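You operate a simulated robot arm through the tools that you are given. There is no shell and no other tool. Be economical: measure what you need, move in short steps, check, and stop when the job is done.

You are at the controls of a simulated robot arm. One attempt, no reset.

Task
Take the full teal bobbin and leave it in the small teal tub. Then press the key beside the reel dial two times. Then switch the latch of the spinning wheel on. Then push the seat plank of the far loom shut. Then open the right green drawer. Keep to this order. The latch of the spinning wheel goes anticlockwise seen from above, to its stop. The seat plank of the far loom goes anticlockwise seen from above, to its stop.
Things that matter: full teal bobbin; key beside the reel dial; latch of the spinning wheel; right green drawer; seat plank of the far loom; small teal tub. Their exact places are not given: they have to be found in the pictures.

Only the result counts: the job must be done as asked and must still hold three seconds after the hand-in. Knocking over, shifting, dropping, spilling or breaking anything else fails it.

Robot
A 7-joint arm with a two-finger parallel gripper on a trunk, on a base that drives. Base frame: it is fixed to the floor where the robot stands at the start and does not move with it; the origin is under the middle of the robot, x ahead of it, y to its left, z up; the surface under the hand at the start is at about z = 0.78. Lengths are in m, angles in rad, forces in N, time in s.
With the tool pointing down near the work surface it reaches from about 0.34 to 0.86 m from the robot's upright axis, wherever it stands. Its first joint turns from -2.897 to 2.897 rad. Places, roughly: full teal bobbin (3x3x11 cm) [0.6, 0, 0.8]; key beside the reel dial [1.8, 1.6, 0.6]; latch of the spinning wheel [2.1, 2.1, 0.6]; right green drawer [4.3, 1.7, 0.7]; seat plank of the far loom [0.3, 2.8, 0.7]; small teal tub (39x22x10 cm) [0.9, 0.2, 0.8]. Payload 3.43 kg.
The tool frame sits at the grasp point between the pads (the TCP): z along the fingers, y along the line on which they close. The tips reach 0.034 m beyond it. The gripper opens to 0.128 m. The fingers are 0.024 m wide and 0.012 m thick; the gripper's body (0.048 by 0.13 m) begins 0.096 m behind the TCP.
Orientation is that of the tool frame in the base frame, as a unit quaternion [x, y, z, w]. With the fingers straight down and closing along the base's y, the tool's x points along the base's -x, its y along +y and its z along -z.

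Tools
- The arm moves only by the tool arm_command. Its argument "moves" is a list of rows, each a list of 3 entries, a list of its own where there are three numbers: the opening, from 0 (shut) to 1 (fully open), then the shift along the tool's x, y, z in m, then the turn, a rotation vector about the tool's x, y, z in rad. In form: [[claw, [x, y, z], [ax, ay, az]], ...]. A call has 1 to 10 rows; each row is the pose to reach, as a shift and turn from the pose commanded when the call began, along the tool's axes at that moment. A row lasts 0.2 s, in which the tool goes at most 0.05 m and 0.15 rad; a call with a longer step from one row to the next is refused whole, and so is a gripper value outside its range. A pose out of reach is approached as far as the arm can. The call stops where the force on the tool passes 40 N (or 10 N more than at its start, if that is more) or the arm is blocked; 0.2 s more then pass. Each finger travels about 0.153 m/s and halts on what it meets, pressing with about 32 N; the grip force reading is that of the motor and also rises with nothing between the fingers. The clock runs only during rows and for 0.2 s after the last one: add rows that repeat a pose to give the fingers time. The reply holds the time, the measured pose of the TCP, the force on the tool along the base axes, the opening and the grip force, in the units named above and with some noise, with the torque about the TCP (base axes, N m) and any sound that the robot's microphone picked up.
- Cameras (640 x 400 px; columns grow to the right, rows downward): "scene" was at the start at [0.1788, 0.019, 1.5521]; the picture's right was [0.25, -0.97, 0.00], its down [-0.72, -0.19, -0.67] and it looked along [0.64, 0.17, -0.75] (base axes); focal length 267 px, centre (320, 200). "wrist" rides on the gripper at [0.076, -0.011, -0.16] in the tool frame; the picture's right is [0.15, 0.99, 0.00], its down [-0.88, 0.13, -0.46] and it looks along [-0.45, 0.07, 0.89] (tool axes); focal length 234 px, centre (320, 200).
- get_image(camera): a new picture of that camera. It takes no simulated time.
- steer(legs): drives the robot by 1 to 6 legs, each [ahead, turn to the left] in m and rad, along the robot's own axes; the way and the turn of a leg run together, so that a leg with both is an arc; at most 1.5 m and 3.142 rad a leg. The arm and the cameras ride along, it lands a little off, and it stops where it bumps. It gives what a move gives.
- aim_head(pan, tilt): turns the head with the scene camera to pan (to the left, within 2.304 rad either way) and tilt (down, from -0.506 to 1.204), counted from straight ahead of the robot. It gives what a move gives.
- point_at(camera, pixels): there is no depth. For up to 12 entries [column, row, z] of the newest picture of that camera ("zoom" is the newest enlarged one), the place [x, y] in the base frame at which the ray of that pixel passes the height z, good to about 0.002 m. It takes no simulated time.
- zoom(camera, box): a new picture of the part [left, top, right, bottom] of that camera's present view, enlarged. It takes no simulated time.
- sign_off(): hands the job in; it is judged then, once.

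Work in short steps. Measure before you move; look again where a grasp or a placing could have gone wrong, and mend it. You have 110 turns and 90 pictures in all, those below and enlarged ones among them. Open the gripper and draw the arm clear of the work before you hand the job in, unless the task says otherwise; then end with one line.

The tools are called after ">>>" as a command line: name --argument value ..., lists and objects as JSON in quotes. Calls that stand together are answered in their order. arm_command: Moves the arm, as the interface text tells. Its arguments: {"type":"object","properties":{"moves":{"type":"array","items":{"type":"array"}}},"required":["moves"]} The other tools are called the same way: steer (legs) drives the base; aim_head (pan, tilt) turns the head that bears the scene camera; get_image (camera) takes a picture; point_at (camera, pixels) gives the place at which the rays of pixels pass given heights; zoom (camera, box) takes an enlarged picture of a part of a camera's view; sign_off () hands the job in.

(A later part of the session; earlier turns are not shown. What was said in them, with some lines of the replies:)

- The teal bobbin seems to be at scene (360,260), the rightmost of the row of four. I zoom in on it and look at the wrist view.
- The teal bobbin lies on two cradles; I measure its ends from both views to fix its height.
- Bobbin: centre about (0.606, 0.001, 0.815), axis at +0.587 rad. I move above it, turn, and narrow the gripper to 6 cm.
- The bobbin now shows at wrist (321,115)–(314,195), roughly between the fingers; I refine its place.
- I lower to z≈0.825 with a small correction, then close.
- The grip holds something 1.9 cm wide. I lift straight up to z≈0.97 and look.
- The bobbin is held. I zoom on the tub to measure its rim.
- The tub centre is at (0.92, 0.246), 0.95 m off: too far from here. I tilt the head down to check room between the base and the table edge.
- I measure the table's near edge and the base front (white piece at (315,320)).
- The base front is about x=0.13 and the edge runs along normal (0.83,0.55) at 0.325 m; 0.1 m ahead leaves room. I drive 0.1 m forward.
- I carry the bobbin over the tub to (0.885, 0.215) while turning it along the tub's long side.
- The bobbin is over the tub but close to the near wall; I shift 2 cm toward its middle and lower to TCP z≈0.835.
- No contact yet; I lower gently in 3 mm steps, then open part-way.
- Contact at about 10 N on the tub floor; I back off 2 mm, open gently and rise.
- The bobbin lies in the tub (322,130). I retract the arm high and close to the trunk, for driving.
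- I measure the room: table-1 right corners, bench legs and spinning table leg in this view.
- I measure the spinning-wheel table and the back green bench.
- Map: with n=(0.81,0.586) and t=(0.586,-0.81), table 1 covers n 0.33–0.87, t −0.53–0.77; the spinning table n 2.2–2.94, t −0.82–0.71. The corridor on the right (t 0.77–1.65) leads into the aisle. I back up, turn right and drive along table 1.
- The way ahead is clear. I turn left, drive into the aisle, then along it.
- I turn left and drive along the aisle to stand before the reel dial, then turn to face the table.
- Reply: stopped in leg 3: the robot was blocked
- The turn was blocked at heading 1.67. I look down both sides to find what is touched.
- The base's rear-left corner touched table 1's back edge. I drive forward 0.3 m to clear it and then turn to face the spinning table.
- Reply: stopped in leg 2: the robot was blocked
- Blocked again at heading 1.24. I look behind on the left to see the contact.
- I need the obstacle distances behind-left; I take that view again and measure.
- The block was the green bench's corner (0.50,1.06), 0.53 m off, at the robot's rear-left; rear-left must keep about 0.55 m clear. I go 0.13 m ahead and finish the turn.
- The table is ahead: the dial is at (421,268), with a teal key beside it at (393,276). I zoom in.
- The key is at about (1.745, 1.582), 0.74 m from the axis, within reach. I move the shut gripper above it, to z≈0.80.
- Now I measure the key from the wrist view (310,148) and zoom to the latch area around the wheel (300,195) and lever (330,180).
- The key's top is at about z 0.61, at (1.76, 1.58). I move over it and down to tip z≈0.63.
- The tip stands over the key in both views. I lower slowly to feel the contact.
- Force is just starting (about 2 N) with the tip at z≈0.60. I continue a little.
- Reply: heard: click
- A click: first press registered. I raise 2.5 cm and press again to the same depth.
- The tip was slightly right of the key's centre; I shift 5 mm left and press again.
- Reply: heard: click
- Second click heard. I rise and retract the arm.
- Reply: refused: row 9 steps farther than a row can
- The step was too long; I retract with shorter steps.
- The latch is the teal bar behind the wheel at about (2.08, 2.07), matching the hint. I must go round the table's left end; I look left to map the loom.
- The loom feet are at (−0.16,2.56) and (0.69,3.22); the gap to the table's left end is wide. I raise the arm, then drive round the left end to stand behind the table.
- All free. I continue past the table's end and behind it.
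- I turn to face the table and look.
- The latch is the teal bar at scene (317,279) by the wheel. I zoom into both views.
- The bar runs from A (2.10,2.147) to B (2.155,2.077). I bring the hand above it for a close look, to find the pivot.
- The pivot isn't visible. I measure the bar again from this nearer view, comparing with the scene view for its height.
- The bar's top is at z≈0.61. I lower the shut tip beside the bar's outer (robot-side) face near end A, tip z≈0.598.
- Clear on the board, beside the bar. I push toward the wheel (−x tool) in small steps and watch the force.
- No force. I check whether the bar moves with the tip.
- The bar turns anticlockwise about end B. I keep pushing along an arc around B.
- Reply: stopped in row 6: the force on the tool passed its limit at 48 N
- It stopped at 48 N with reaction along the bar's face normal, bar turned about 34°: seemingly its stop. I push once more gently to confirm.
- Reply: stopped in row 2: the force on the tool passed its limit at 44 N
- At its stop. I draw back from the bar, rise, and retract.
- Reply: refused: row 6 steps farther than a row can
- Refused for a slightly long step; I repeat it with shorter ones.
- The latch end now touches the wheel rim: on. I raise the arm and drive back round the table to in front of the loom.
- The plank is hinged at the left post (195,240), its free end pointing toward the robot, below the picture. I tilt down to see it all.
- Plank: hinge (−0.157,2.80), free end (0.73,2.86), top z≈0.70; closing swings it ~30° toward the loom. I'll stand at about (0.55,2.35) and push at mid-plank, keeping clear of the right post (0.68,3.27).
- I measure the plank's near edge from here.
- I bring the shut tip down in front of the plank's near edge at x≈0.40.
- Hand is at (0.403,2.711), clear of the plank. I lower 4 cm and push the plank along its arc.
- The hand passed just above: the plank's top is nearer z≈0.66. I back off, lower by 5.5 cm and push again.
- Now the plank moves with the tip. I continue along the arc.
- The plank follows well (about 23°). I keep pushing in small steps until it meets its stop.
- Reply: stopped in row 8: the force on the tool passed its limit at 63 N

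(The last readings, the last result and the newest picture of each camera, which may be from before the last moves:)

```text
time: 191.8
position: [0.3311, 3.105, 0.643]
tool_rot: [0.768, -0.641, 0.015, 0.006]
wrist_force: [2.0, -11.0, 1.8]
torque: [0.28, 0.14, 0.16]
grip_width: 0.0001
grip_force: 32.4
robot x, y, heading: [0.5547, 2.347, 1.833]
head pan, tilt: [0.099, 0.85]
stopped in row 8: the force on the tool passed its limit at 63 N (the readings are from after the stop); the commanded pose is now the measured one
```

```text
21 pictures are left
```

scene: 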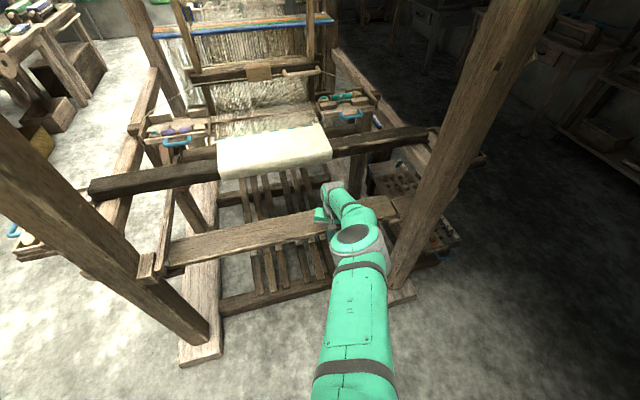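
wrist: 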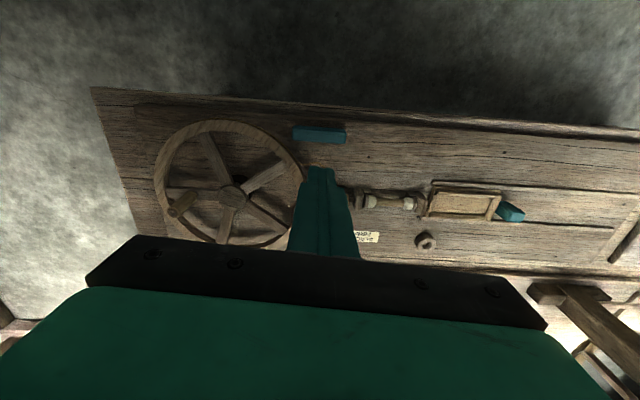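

Sharp stop with the plank's end at the right post. One more gentle push to confirm it sits at its stop.

>>> arm_command --moves '[[0, [-0.003, 0.001, 0], [0, 0, 0]], [0, [-0.006, 0.002, 0], [0, 0, 0]], [0, [-0.009, 0.003, 0], [0, 0, 0]], [0, [-0.012, 0.004, 0], [0, 0, 0]]]'

```text
time: 192.2
position: [0.3329, 3.1045, 0.6415]
tool_rot: [0.767, -0.641, 0.019, 0.006]
wrist_force: [6.1, -11.7, 5.7]
torque: [0.35, 0.22, 0.1]
grip_width: 0.0
grip_force: 32.4
robot x, y, heading: [0.5536, 2.3481, 1.833]
head pan, tilt: [0.099, 0.85]
stopped in row 1: the force on the tool passed its limit at 50 N (the readings are from after the stop); the commanded pose is now the measured one
```

Firm at its stop. I draw the hand back, then raise it.

>>> arm_command --moves '[[0, [0.03, -0.005, 0], [0, 0, 0]], [0, [0.07, -0.01, 0], [0, 0, 0]], [0, [0.11, -0.02, -0.01], [0, 0, 0]], [0, [0.15, -0.03, -0.03], [0, 0, 0]], [0, [0.18, -0.04, -0.065], [0, 0, 0]], [0, [0.2, -0.05, -0.105], [0, 0, 0]], [0, [0.215, -0.06, -0.15], [0, 0, 0]], [0, [0.23, -0.07, -0.195], [0, 0, 0]], [0, [0.245, -0.08, -0.24], [0, 0, 0]], [0, [0.26, -0.09, -0.285], [0, 0, 0]]]'

>>> arm_command --moves '[[0, [0.005, -0.01, -0.045], [0, 0, 0]], [0, [0.01, -0.02, -0.09], [0, 0, 0]], [0, [0.02, -0.025, -0.135], [0, 0, 0]], [0, [0.03, -0.03, -0.18], [0, 0, 0]], [0, [0.04, -0.04, -0.22], [0, 0, 0]]]'

>>> get_image --camera "scene"

```text
time: 194.4
position: [0.4605, 2.8754, 0.9412]
tool_rot: [0.767, -0.642, 0.018, 0.006]
wrist_force: [-0.2, 0.8, -1.1]
torque: [-0.02, -0.01, 0.0]
grip_width: 0.0
grip_force: 31.9
robot x, y, heading: [0.5549, 2.3472, 1.825]
head pan, tilt: [0.099, 0.85]
```

```text
time: 195.6
position: [0.4985, 2.8538, 1.161]
tool_rot: [0.767, -0.641, 0.019, 0.006]
wrist_force: [-0.5, -0.4, -0.3]
torque: [0.01, -0.02, -0.02]
grip_width: 0.0002
grip_force: 31.7
robot x, y, heading: [0.556, 2.3406, 1.831]
head pan, tilt: [0.099, 0.85]
```

```text
20 pictures are left
```

scene: 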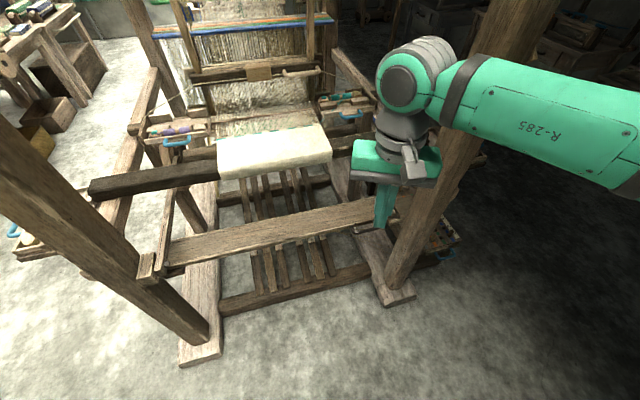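

The plank is shut against the right post. Now I drive behind the spinning table toward the green bench's right drawer at about (4.3,1.7).

>>> steer --legs '[[0, -1.205], [1.4, 0], [0.42, 0], [0, -1.571]]'

```text
time: 212.1
position: [2.246, 2.965, 1.1595]
tool_rot: [0.47, 0.883, 0.003, -0.019]
wrist_force: [0.0, -0.4, 0.3]
torque: [-0.03, -0.01, -0.02]
grip_width: 0.0
grip_force: 32.0
robot x, y, heading: [1.9939, 3.4067, -0.899]
head pan, tilt: [0.099, 0.85]
```

>>> steer --legs '[[0, -0.04], [1.4, 0], [1.3, 0], [0, 1.571]]'

>>> aim_head --pan 0.0 --tilt 0.75

>>> get_image --camera "scene"

```text
time: 229.9
position: [4.0517, 1.4692, 1.1606]
tool_rot: [-0.255, 0.967, -0.011, -0.016]
wrist_force: [0.1, 0.6, -1.6]
torque: [-0.03, -0.03, 0.01]
grip_width: 0.0001
grip_force: 32.0
robot x, y, heading: [3.5917, 1.2521, 0.593]
head pan, tilt: [0.099, 0.85]
```

```text
time: 230.5
position: [4.0524, 1.4695, 1.16]
tool_rot: [-0.254, 0.967, -0.011, -0.016]
wrist_force: [-0.4, -0.2, 0.1]
torque: [-0.01, 0.04, -0.05]
grip_width: 0.0
grip_force: 31.4
robot x, y, heading: [3.5958, 1.2528, 0.594]
head pan, tilt: [0.0, 0.75]
```

```text
19 pictures are left
```

scene: 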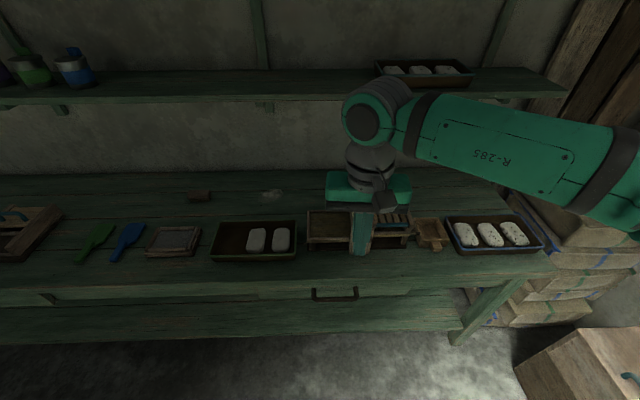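

The right drawer's handle is at (335,294). I zoom in and measure.

>>> zoom --camera "scene" --box '[240, 240, 440, 340]'

>>> point_at --camera "scene" --pixels '[[313, 290, 0.7], [357, 289, 0.7], [335, 298, 0.7], [335, 298, 0.66], [270, 290, 0.7], [410, 284, 0.7], [335, 275, 0.8], [335, 270, 0.85]]'

```text
3.20 times, centred on (340, 290) of scene
```

zoom: 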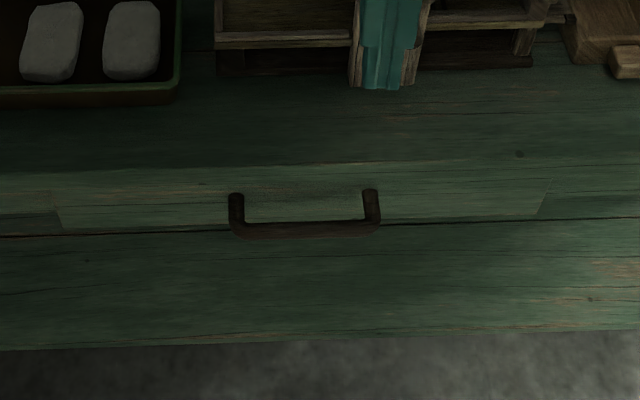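

```text
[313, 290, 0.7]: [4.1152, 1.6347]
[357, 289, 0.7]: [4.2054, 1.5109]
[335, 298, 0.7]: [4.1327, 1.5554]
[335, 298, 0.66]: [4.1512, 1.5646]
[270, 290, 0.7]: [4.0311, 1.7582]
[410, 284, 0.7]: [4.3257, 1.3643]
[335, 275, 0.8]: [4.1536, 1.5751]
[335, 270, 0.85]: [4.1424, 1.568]
```

I need the handle's height and stand-off; I take the wrist view for triangulation.

>>> get_image --camera "wrist"

>>> zoom --camera "wrist" --box '[240, 40, 480, 190]'

```text
17 pictures are left
```

wrist: 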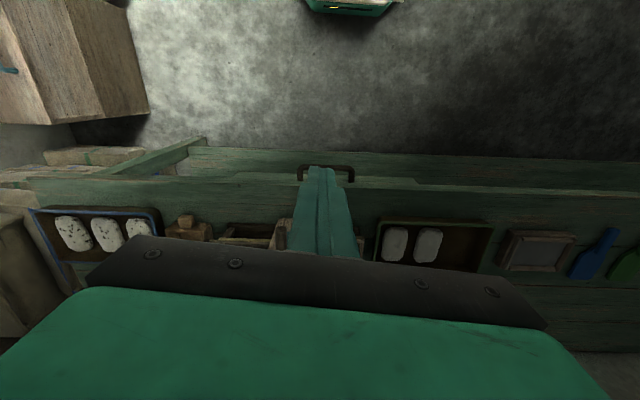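

```text
2.67 times, centred on (360, 115) of wrist
```

zoom: 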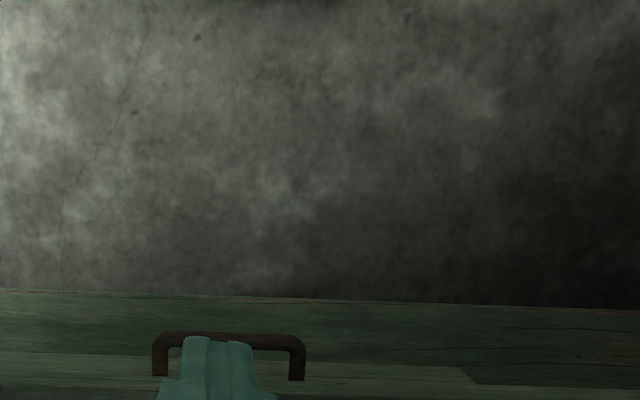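

>>> point_at --camera "zoom" --pixels '[[165, 338, 0.66], [298, 341, 0.66], [165, 338, 0.7], [298, 341, 0.7], [165, 338, 0.74], [298, 341, 0.74], [160, 375, 0.7], [297, 379, 0.7]]'

>>> point_at --camera "scene" --pixels '[[315, 299.4, 0.66], [357.2, 298.7, 0.66], [315, 299.4, 0.7], [357.2, 298.7, 0.7], [315, 299.4, 0.74], [357.2, 298.7, 0.74], [314, 288.4, 0.7], [355.6, 287, 0.7], [335, 281, 0.75], [335, 281, 0.8]]'

```text
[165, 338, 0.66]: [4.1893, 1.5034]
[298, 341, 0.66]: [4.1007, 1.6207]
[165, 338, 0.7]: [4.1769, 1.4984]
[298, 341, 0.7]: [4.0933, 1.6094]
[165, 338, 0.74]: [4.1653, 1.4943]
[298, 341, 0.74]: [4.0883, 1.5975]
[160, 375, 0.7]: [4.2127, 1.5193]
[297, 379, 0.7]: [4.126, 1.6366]
```

```text
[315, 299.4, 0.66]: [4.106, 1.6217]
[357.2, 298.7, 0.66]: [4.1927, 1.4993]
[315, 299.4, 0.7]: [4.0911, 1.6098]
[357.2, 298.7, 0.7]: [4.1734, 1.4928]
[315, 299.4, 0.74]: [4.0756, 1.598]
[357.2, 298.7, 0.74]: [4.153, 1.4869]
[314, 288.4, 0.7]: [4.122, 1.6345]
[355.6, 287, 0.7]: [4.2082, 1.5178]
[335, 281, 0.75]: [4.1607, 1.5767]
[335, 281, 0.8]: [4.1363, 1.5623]
```

Bar: (4.095,1.613)–(4.18,1.496), z≈0.685, standing 3.6 cm off the drawer front. I back the robot 0.1 m for pulling room, then bring the hand above the bar, turned so that the fingers close along the pull direction, with a 3.2 cm opening.

>>> steer --legs '[[-0.1, 0]]'

>>> arm_command --moves '[[0.25, [-0.0217, 0.004, 0.03], [0, 0, 0.1456]], [0.25, [-0.0433, 0.008, 0.06], [0, 0, 0.2912]], [0.25, [-0.065, 0.012, 0.09], [0, 0, 0.4368]], [0.25, [-0.0867, 0.016, 0.12], [0, 0, 0.5824]], [0.25, [-0.108, 0.02, 0.15], [0, 0, 0.728]], [0.25, [-0.13, 0.024, 0.18], [0, 0, 0.8736]], [0.25, [-0.1517, 0.028, 0.21], [0, 0, 1.0192]], [0.25, [-0.1733, 0.032, 0.24], [0, 0, 1.1648]], [0.25, [-0.195, 0.036, 0.27], [0, 0, 1.3104]], [0.25, [-0.2167, 0.0402, 0.3], [0, 0, 1.456]]]'

>>> get_image --camera "scene"

>>> get_image --camera "wrist"

```text
time: 231.7
position: [3.9666, 1.4131, 1.1595]
tool_rot: [-0.254, 0.967, -0.012, -0.016]
wrist_force: [-0.7, 0.3, -0.4]
torque: [-0.02, -0.03, 0.03]
grip_width: 0.0
grip_force: 31.7
robot x, y, heading: [3.5066, 1.1964, 0.595]
head pan, tilt: [0.0, 0.75]
```

```text
time: 233.9
position: [4.1274, 1.5451, 0.8511]
tool_rot: [0.453, 0.891, -0.019, -0.004]
wrist_force: [0.0, -0.1, -0.3]
torque: [0.03, -0.02, -0.03]
grip_width: 0.0318
grip_force: 0.1
robot x, y, heading: [3.5112, 1.1953, 0.597]
head pan, tilt: [0.0, 0.75]
```

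```text
15 pictures are left
```

scene: 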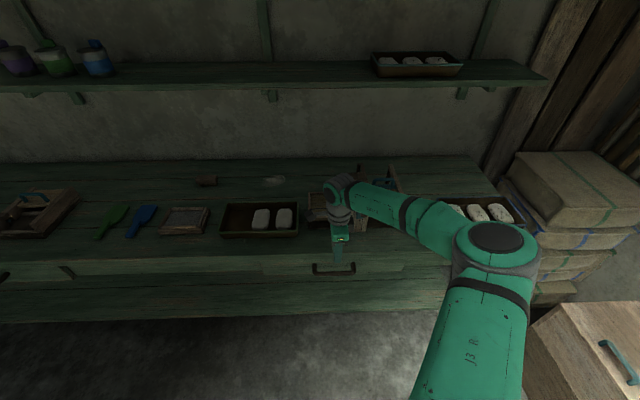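

```text
14 pictures are left
```

wrist: 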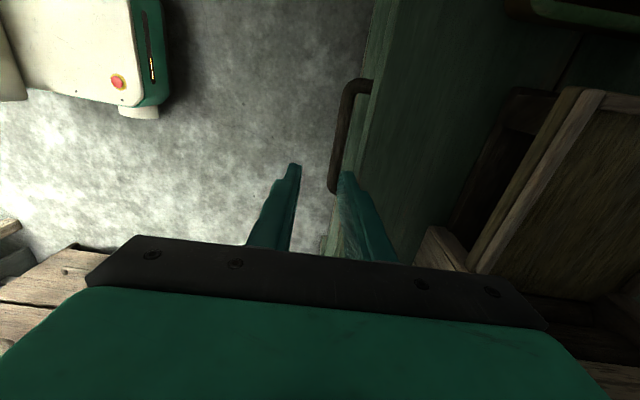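

I re-measure the bar in this wrist view: outer bar line (345,95)–(333,188).

>>> point_at --camera "wrist" --pixels '[[346, 95, 0.685], [333, 185, 0.685], [346, 95, 0.7], [333, 185, 0.7], [370, 87, 0.69], [362, 140, 0.74], [362, 140, 0.77]]'

>>> zoom --camera "wrist" --box '[260, 60, 460, 200]'

```text
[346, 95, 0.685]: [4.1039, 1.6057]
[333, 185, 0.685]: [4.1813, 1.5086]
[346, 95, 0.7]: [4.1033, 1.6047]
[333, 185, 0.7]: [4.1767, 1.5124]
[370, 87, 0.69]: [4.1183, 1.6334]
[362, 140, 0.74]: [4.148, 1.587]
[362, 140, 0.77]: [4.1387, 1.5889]
```

```text
2.86 times, centred on (360, 130) of wrist
```

zoom: 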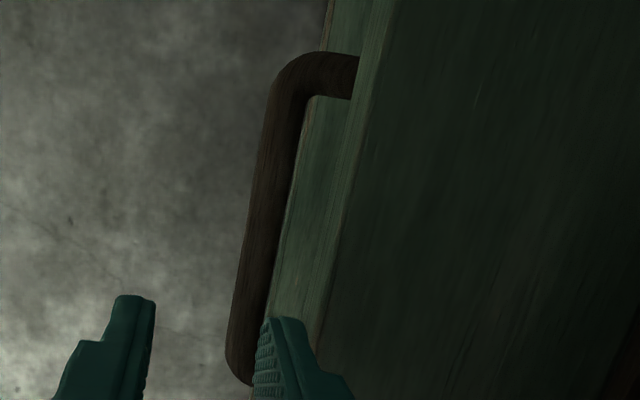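

The bench top's edge (n≈4.283, z 0.77) overhangs to within 1 cm of the bar, so a finger cannot come straight down behind it. I back off 7 cm and tilt the hand so that the fingers point forward under the edge, closing vertically.

>>> arm_command --moves '[[0.3, [0, -0.04, -0.002], [0, 0, 0]], [0.3, [0, -0.075, 0], [-0.14, 0, 0]], [0.3, [0, -0.09, 0], [-0.285, 0, 0]], [0.3, [0, -0.1, 0], [-0.43, 0, 0]], [0.3, [0, -0.1, 0], [-0.575, 0, 0]], [0.3, [0, -0.1, 0], [-0.72, 0, 0]], [0.3, [0, -0.1, 0], [-0.865, 0, 0]], [0.3, [0, -0.1, 0], [-1.01, 0, 0]], [0.3, [0, -0.1, 0], [-1.155, 0, 0]], [0.3, [0, -0.1, 0], [-1.3, 0, 0]]]'

```text
time: 236.3
position: [4.1615, 1.4826, 1.0756]
tool_rot: [0.12, 0.724, 0.508, 0.451]
wrist_force: [-0.7, -0.1, 0.4]
torque: [0.02, 0.02, 0.01]
grip_width: 0.0384
grip_force: 0.1
out of reach, approached as far as the arm can: row 8, 9
robot x, y, heading: [3.508, 1.1937, 0.602]
head pan, tilt: [0.0, 0.75]
stopped in row 10: the arm was blocked; the commanded pose is now the measured one
```

The arm went to an odd pose near its limits. I check with a picture.

>>> get_image --camera "scene"

```text
12 pictures are left
```

scene: 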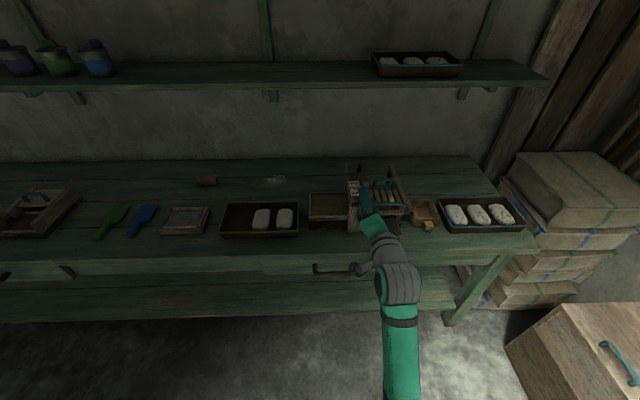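

Rows up to about 0.8 rad of tilt were reachable, and a tilt of 0.55 rad suffices to pass under the edge. I reorient to that tilt, hovering 16 cm before the bar along the approach line.

>>> arm_command --moves '[[0.3, [0.0217, -0.0189, -0.0045], [0.1036, 0.0243, 0.0608]], [0.3, [0.0435, -0.0377, -0.009], [0.2071, 0.0487, 0.1217]], [0.3, [0.0652, -0.0566, -0.0135], [0.3107, 0.073, 0.1825]], [0.3, [0.087, -0.0754, -0.018], [0.4142, 0.0973, 0.2433]], [0.3, [0.1087, -0.0943, -0.0226], [0.5178, 0.1217, 0.3042]], [0.3, [0.1305, -0.1131, -0.0271], [0.6213, 0.146, 0.365]], [0.3, [0.1522, -0.132, -0.0316], [0.7249, 0.1703, 0.4258]], [0.3, [0.174, -0.1508, -0.0361], [0.8284, 0.1947, 0.4867]], [0.3, [0.1957, -0.1697, -0.0406], [0.932, 0.219, 0.5475]]]'

```text
time: 238.3
position: [4.0677, 1.5044, 0.8303]
tool_rot: [0.439, 0.857, 0.242, 0.123]
wrist_force: [-0.4, 0.0, -0.2]
torque: [-0.02, 0.02, 0.02]
grip_width: 0.0384
grip_force: 0.0
out of reach, approached as far as the arm can: row 4, 5
robot x, y, heading: [3.5085, 1.194, 0.603]
head pan, tilt: [0.0, 0.75]
```

Orientation and hover are as wanted. I check the bar in the wrist view.

>>> zoom --camera "wrist" --box '[220, 40, 460, 190]'

>>> get_image --camera "wrist"

```text
2.67 times, centred on (340, 115) of wrist
```

zoom: 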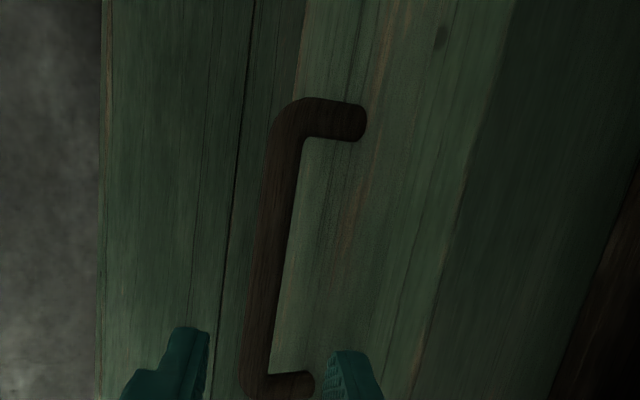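

```text
10 pictures are left
```

wrist: 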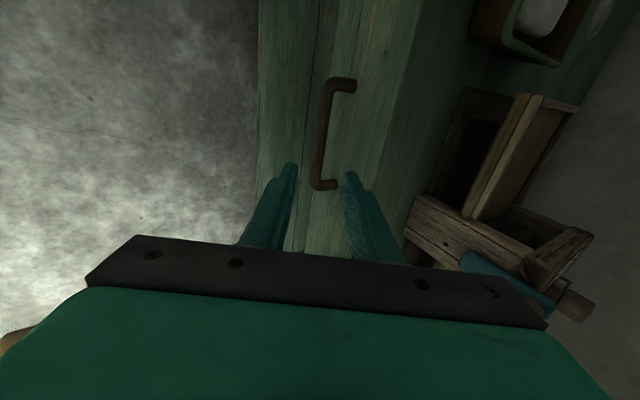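

>>> point_at --camera "wrist" --pixels '[[327, 85, 0.685], [317, 178, 0.685], [327, 85, 0.675], [317, 178, 0.675], [327, 85, 0.695], [317, 178, 0.695]]'

```text
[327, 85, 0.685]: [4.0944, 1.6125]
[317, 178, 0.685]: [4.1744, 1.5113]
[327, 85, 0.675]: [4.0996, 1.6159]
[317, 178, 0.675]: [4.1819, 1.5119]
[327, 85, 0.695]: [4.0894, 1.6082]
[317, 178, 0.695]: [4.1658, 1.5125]
```

The bar is confirmed at n≈4.264, z≈0.685. I approach along the tool axis by 15.3 cm with a 3 cm opening.

>>> arm_command --moves '[[0.235, [0, 0, 0.035], [0, 0, 0]], [0.235, [0, -0.001, 0.07], [0, 0, 0]], [0.235, [0, -0.001, 0.1], [0, 0, 0]], [0.235, [0, -0.0015, 0.12], [0, 0, 0]], [0.235, [0, -0.0015, 0.138], [0, 0, 0]], [0.235, [0, -0.0015, 0.152], [0, 0, 0]], [0.235, [0, -0.0015, 0.152], [0, 0, 0]]]'

>>> zoom --camera "wrist" --box '[220, 60, 460, 210]'

```text
time: 239.9
position: [4.1309, 1.5486, 0.6992]
tool_rot: [0.44, 0.856, 0.241, 0.123]
wrist_force: [0.1, 0.8, 0.3]
torque: [0.0, -0.03, 0.01]
grip_width: 0.0302
grip_force: 0.2
robot x, y, heading: [3.5066, 1.1943, 0.596]
head pan, tilt: [0.0, 0.75]
```

```text
2.67 times, centred on (340, 135) of wrist
```

zoom: 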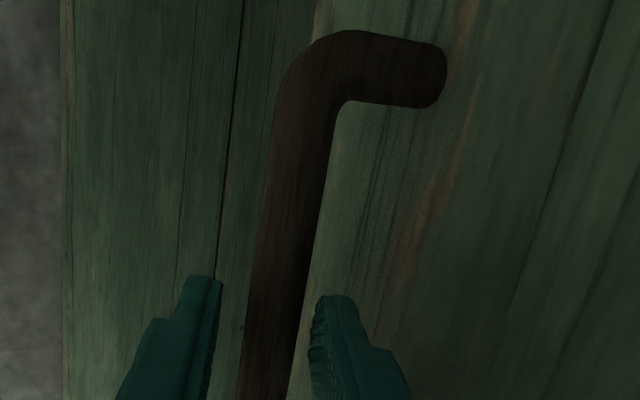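

The bar lies between the fingers. I close on it.

>>> arm_command --moves '[[0, [0, 0, 0], [0, 0, 0]], [0, [0, 0, 0], [0, 0, 0]], [0, [0, 0, 0], [0, 0, 0]]]'

```text
time: 240.7
position: [4.1306, 1.5484, 0.7001]
tool_rot: [0.439, 0.856, 0.242, 0.124]
wrist_force: [4.1, 2.5, 11.8]
torque: [0.13, -0.34, 0.61]
grip_width: 0.0176
grip_force: 45.2
robot x, y, heading: [3.5112, 1.1925, 0.596]
head pan, tilt: [0.0, 0.75]
```

Gripped at 1.8 cm. I pull straight along −n in 2 cm steps.

>>> arm_command --moves '[[0, [0, -0.0128, -0.0078], [0, 0, 0]], [0, [0, -0.0256, -0.0157], [0, 0, 0]], [0, [0, -0.0426, -0.0261], [0, 0, 0]], [0, [0, -0.0597, -0.0366], [0, 0, 0]], [0, [0, -0.0767, -0.047], [0, 0, 0]], [0, [0, -0.0938, -0.0575], [0, 0, 0]]]'

```text
time: 242.1
position: [4.0428, 1.4835, 0.6994]
tool_rot: [0.44, 0.857, 0.24, 0.125]
wrist_force: [4.6, -6.1, 15.7]
torque: [-0.79, -0.76, -0.07]
grip_width: 0.0177
grip_force: 44.8
robot x, y, heading: [3.5064, 1.1935, 0.594]
head pan, tilt: [0.0, 0.75]
```

The drawer follows (11 cm). I keep pulling until its stop.

>>> arm_command --moves '[[0, [0, -0.017, -0.0105], [0, 0, 0]], [0, [0, -0.0341, -0.0209], [0, 0, 0]], [0, [0, -0.0512, -0.0314], [0, 0, 0]], [0, [0, -0.0682, -0.0418], [0, 0, 0]], [0, [0, -0.0853, -0.0523], [0, 0, 0]], [0, [0, -0.1023, -0.0627], [0, 0, 0]], [0, [0, -0.1194, -0.0732], [0, 0, 0]]]'

>>> get_image --camera "scene"

```text
time: 243.6
position: [3.9445, 1.4119, 0.7007]
tool_rot: [0.44, 0.859, 0.235, 0.12]
wrist_force: [1.6, -0.3, -4.1]
torque: [0.25, 0.34, 0.9]
grip_width: 0.018
grip_force: 45.2
out of reach, approached as far as the arm can: row 6, 7
robot x, y, heading: [3.509, 1.1929, 0.598]
head pan, tilt: [0.0, 0.75]
stopped in row 7: the force on the tool passed its limit at 46 N (the readings are from after the stop); the commanded pose is now the measured one
```

```text
8 pictures are left
```

scene: 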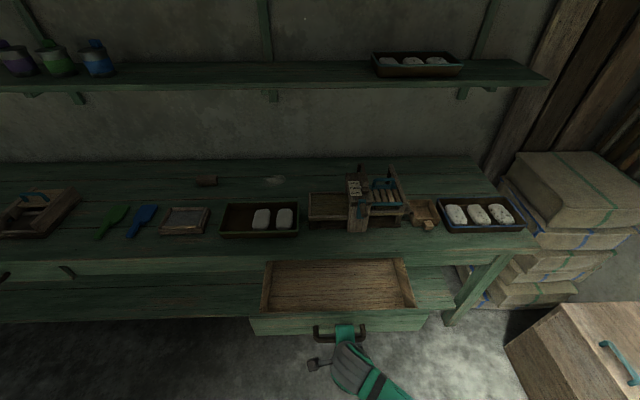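

The drawer is out about 23 cm, but the arm was at its near limit, so I can't tell if it's at its stop. I release, withdraw, and back the robot to regrasp and pull again.

>>> arm_command --moves '[[0.235, [0, 0, 0], [0, 0, 0]], [0.235, [0, 0, 0], [0, 0, 0]], [0.235, [0, 0, -0.02], [0, 0, 0]], [0.235, [0, 0, -0.05], [0, 0, 0]], [0.235, [0, 0, -0.08], [0, 0, 0]]]'

>>> steer --legs '[[-0.15, 0]]'

>>> get_image --camera "wrist"

```text
time: 244.8
position: [3.9112, 1.3896, 0.7724]
tool_rot: [0.44, 0.858, 0.235, 0.119]
wrist_force: [0.3, 0.4, 0.9]
torque: [0.01, -0.02, -0.01]
grip_width: 0.03
grip_force: 0.0
robot x, y, heading: [3.5047, 1.1916, 0.598]
head pan, tilt: [0.0, 0.75]
```

```text
time: 246.2
position: [3.7839, 1.3053, 0.7715]
tool_rot: [0.441, 0.858, 0.235, 0.12]
wrist_force: [0.5, 0.2, -0.1]
torque: [0.01, -0.01, 0.01]
grip_width: 0.0302
grip_force: 0.0
robot x, y, heading: [3.3809, 1.1071, 0.601]
head pan, tilt: [0.0, 0.75]
```

```text
7 pictures are left
```

wrist: 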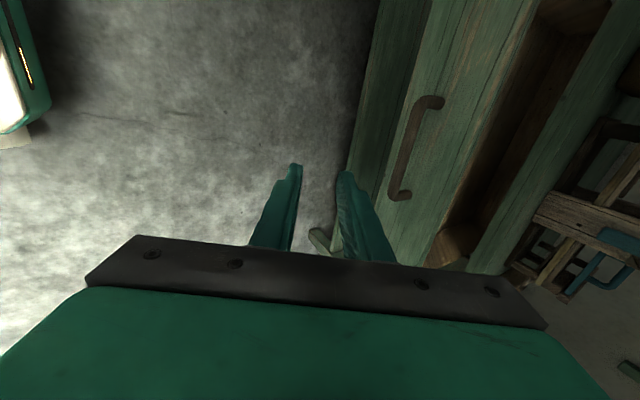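

>>> point_at --camera "wrist" --pixels '[[414, 105, 0.685], [395, 188, 0.685]]'

```text
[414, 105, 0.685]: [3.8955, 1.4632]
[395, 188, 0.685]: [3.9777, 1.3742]
```

The bar is at n≈4.029 now. I move the hand forward at this height, then down along the tool axis onto it, and close.

>>> arm_command --moves '[[0.235, [0, 0.04, 0.0236], [0, 0, 0]], [0.235, [0, 0.08, 0.0473], [0, 0, 0]], [0.235, [0, 0.112, 0.066], [0, 0, 0]], [0.235, [0, 0.1257, 0.0743], [0, 0, 0]], [0.235, [0, 0.1257, 0.1], [0, 0, 0]], [0.235, [0, 0.1257, 0.125], [0, 0, 0]], [0.235, [0, 0.1257, 0.143], [0, 0, 0]], [0.235, [0, 0.1257, 0.1563], [0, 0, 0]]]'

>>> zoom --camera "wrist" --box '[220, 60, 460, 210]'

```text
time: 248.0
position: [3.9372, 1.4153, 0.7002]
tool_rot: [0.44, 0.858, 0.237, 0.119]
wrist_force: [-0.5, -0.2, 0.5]
torque: [0.01, 0.04, 0.01]
grip_width: 0.03
grip_force: 0.0
robot x, y, heading: [3.3838, 1.1037, 0.599]
head pan, tilt: [0.0, 0.75]
```

```text
2.67 times, centred on (340, 135) of wrist
```

zoom: 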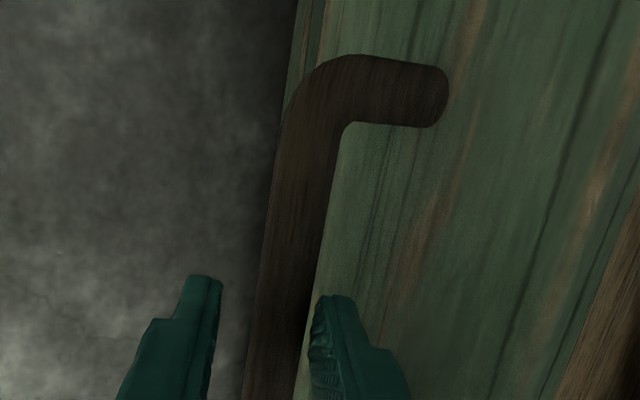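

The bar is again between the fingers. I close and pull gently along −n.

>>> arm_command --moves '[[0, [0, 0, 0], [0, 0, 0]], [0, [0, 0, 0], [0, 0, 0]], [0, [0, 0, 0], [0, 0, 0]], [0, [0, -0.0086, -0.0051], [0, 0, 0]], [0, [0, -0.0172, -0.0102], [0, 0, 0]], [0, [0, -0.0258, -0.0153], [0, 0, 0]], [0, [0, -0.0344, -0.0204], [0, 0, 0]], [0, [0, -0.043, -0.0255], [0, 0, 0]]]'

```text
time: 249.8
position: [3.8956, 1.3835, 0.7009]
tool_rot: [0.441, 0.857, 0.237, 0.12]
wrist_force: [5.2, -6.1, 37.5]
torque: [-0.24, -0.99, 0.23]
grip_width: 0.0179
grip_force: 44.6
robot x, y, heading: [3.3821, 1.1077, 0.598]
head pan, tilt: [0.0, 0.75]
```

It came out 5 cm more, so that was not the stop. I continue, easing 3 mm upward to relieve the vertical force.

>>> arm_command --moves '[[0, [0, 0.001, -0.0026], [0, 0, 0]], [0, [0, -0.0076, -0.0077], [0, 0, 0]], [0, [0, -0.0162, -0.0128], [0, 0, 0]], [0, [0, -0.0248, -0.0179], [0, 0, 0]], [0, [0, -0.0334, -0.023], [0, 0, 0]], [0, [0, -0.042, -0.0281], [0, 0, 0]], [0, [0, -0.0506, -0.0332], [0, 0, 0]], [0, [0, -0.0592, -0.0383], [0, 0, 0]]]'

```text
time: 251.6
position: [3.8386, 1.3435, 0.7019]
tool_rot: [0.441, 0.859, 0.231, 0.118]
wrist_force: [3.3, -7.1, -43.0]
torque: [-0.61, 0.29, 0.5]
grip_width: 0.0177
grip_force: 45.3
robot x, y, heading: [3.3784, 1.1091, 0.593]
head pan, tilt: [0.0, 0.75]
```

Total now about 35 cm, with a vertical force. I stop and look before pulling more.

>>> get_image --camera "scene"

```text
5 pictures are left
```

scene: 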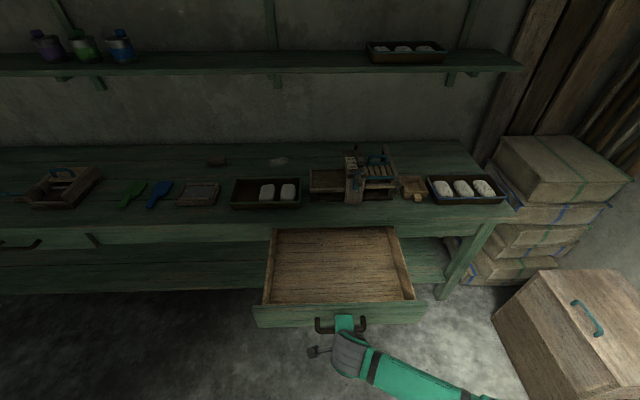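

It still moved freely along the pull. I ease the height back and pull in small steps to find the stop.

>>> arm_command --moves '[[0, [0, -0.0012, 0.002], [0, 0, 0]], [0, [0, -0.0012, 0.002], [0, 0, 0]], [0, [0, -0.0098, -0.0031], [0, 0, 0]], [0, [0, -0.0184, -0.0082], [0, 0, 0]], [0, [0, -0.027, -0.0133], [0, 0, 0]], [0, [0, -0.0356, -0.0184], [0, 0, 0]]]'

```text
time: 253.0
position: [3.8094, 1.3215, 0.7081]
tool_rot: [0.44, 0.859, 0.235, 0.118]
wrist_force: [-0.6, -0.2, -0.7]
torque: [-0.01, 0.02, 0.01]
grip_width: 0.0
grip_force: 33.5
out of reach, approached as far as the arm can: row 6
robot x, y, heading: [3.3775, 1.1062, 0.599]
head pan, tilt: [0.0, 0.75]
```

The grip slipped off the bar, which suggests the stop. I withdraw the hand up and back, then look.

>>> arm_command --moves '[[0, [0, -0.01, -0.04], [0, 0, 0]], [0, [0, -0.01, -0.085], [0, 0, 0]], [0, [0, 0.005, -0.13], [0, 0, 0]], [0, [0, 0.025, -0.17], [0, 0, 0]], [0, [0, 0.045, -0.21], [0, 0, 0]], [0, [0, 0.065, -0.25], [0, 0, 0]]]'

>>> get_image --camera "scene"

```text
time: 254.4
position: [3.8251, 1.2943, 0.9302]
tool_rot: [0.44, 0.859, 0.235, 0.118]
wrist_force: [0.5, 0.2, 0.2]
torque: [0.0, 0.03, 0.02]
grip_width: 0.0002
grip_force: 33.0
out of reach, approached as far as the arm can: row 3, 4, 5, 6
robot x, y, heading: [3.3785, 1.1056, 0.601]
head pan, tilt: [0.0, 0.75]
```

```text
4 pictures are left
```

scene: 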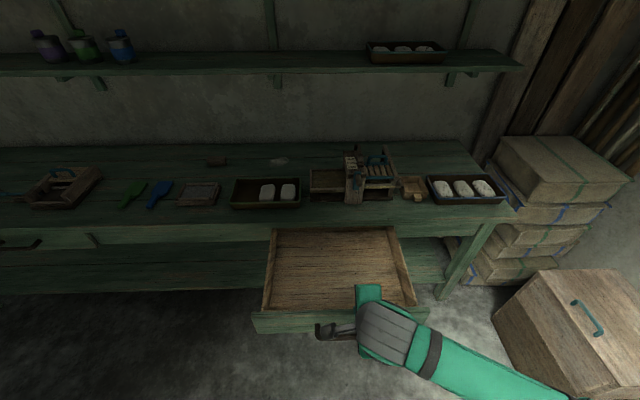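

The drawer stands open about 36 cm. I open the gripper and lift the hand clear.

>>> arm_command --moves '[[0.3, [0, 0.02, -0.035], [0, 0, 0]], [0.5, [0, 0.04, -0.07], [0, 0, 0]], [0.5, [0, 0.06, -0.105], [0, 0, 0]], [0.5, [0, 0.06, -0.105], [0, 0, 0]]]'

>>> zoom --camera "scene" --box '[220, 200, 460, 350]'

```text
time: 255.4
position: [3.8345, 1.3015, 1.0529]
tool_rot: [0.441, 0.858, 0.234, 0.119]
wrist_force: [0.3, 0.5, 0.1]
torque: [0.02, -0.01, -0.02]
grip_width: 0.0638
grip_force: 0.0
out of reach, approached as far as the arm can: row 1, 2, 3, 4
robot x, y, heading: [3.3832, 1.1083, 0.601]
head pan, tilt: [0.0, 0.75]
```

```text
2.67 times, centred on (340, 275) of scene
```

zoom: 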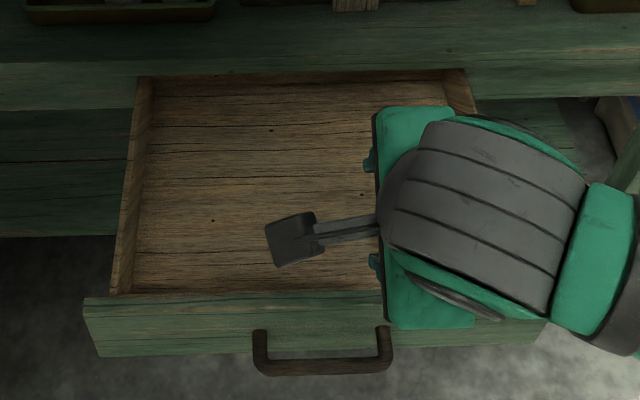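

The drawer is fully out, the hand is open and clear of it, and all five parts are done in order. I hand in.

>>> sign_off

```text
The job is handed in.
```

All five steps were done in the order asked and the job is handed in. The base touched table 1 once and the green bench once while driving; I saw nothing shifted.
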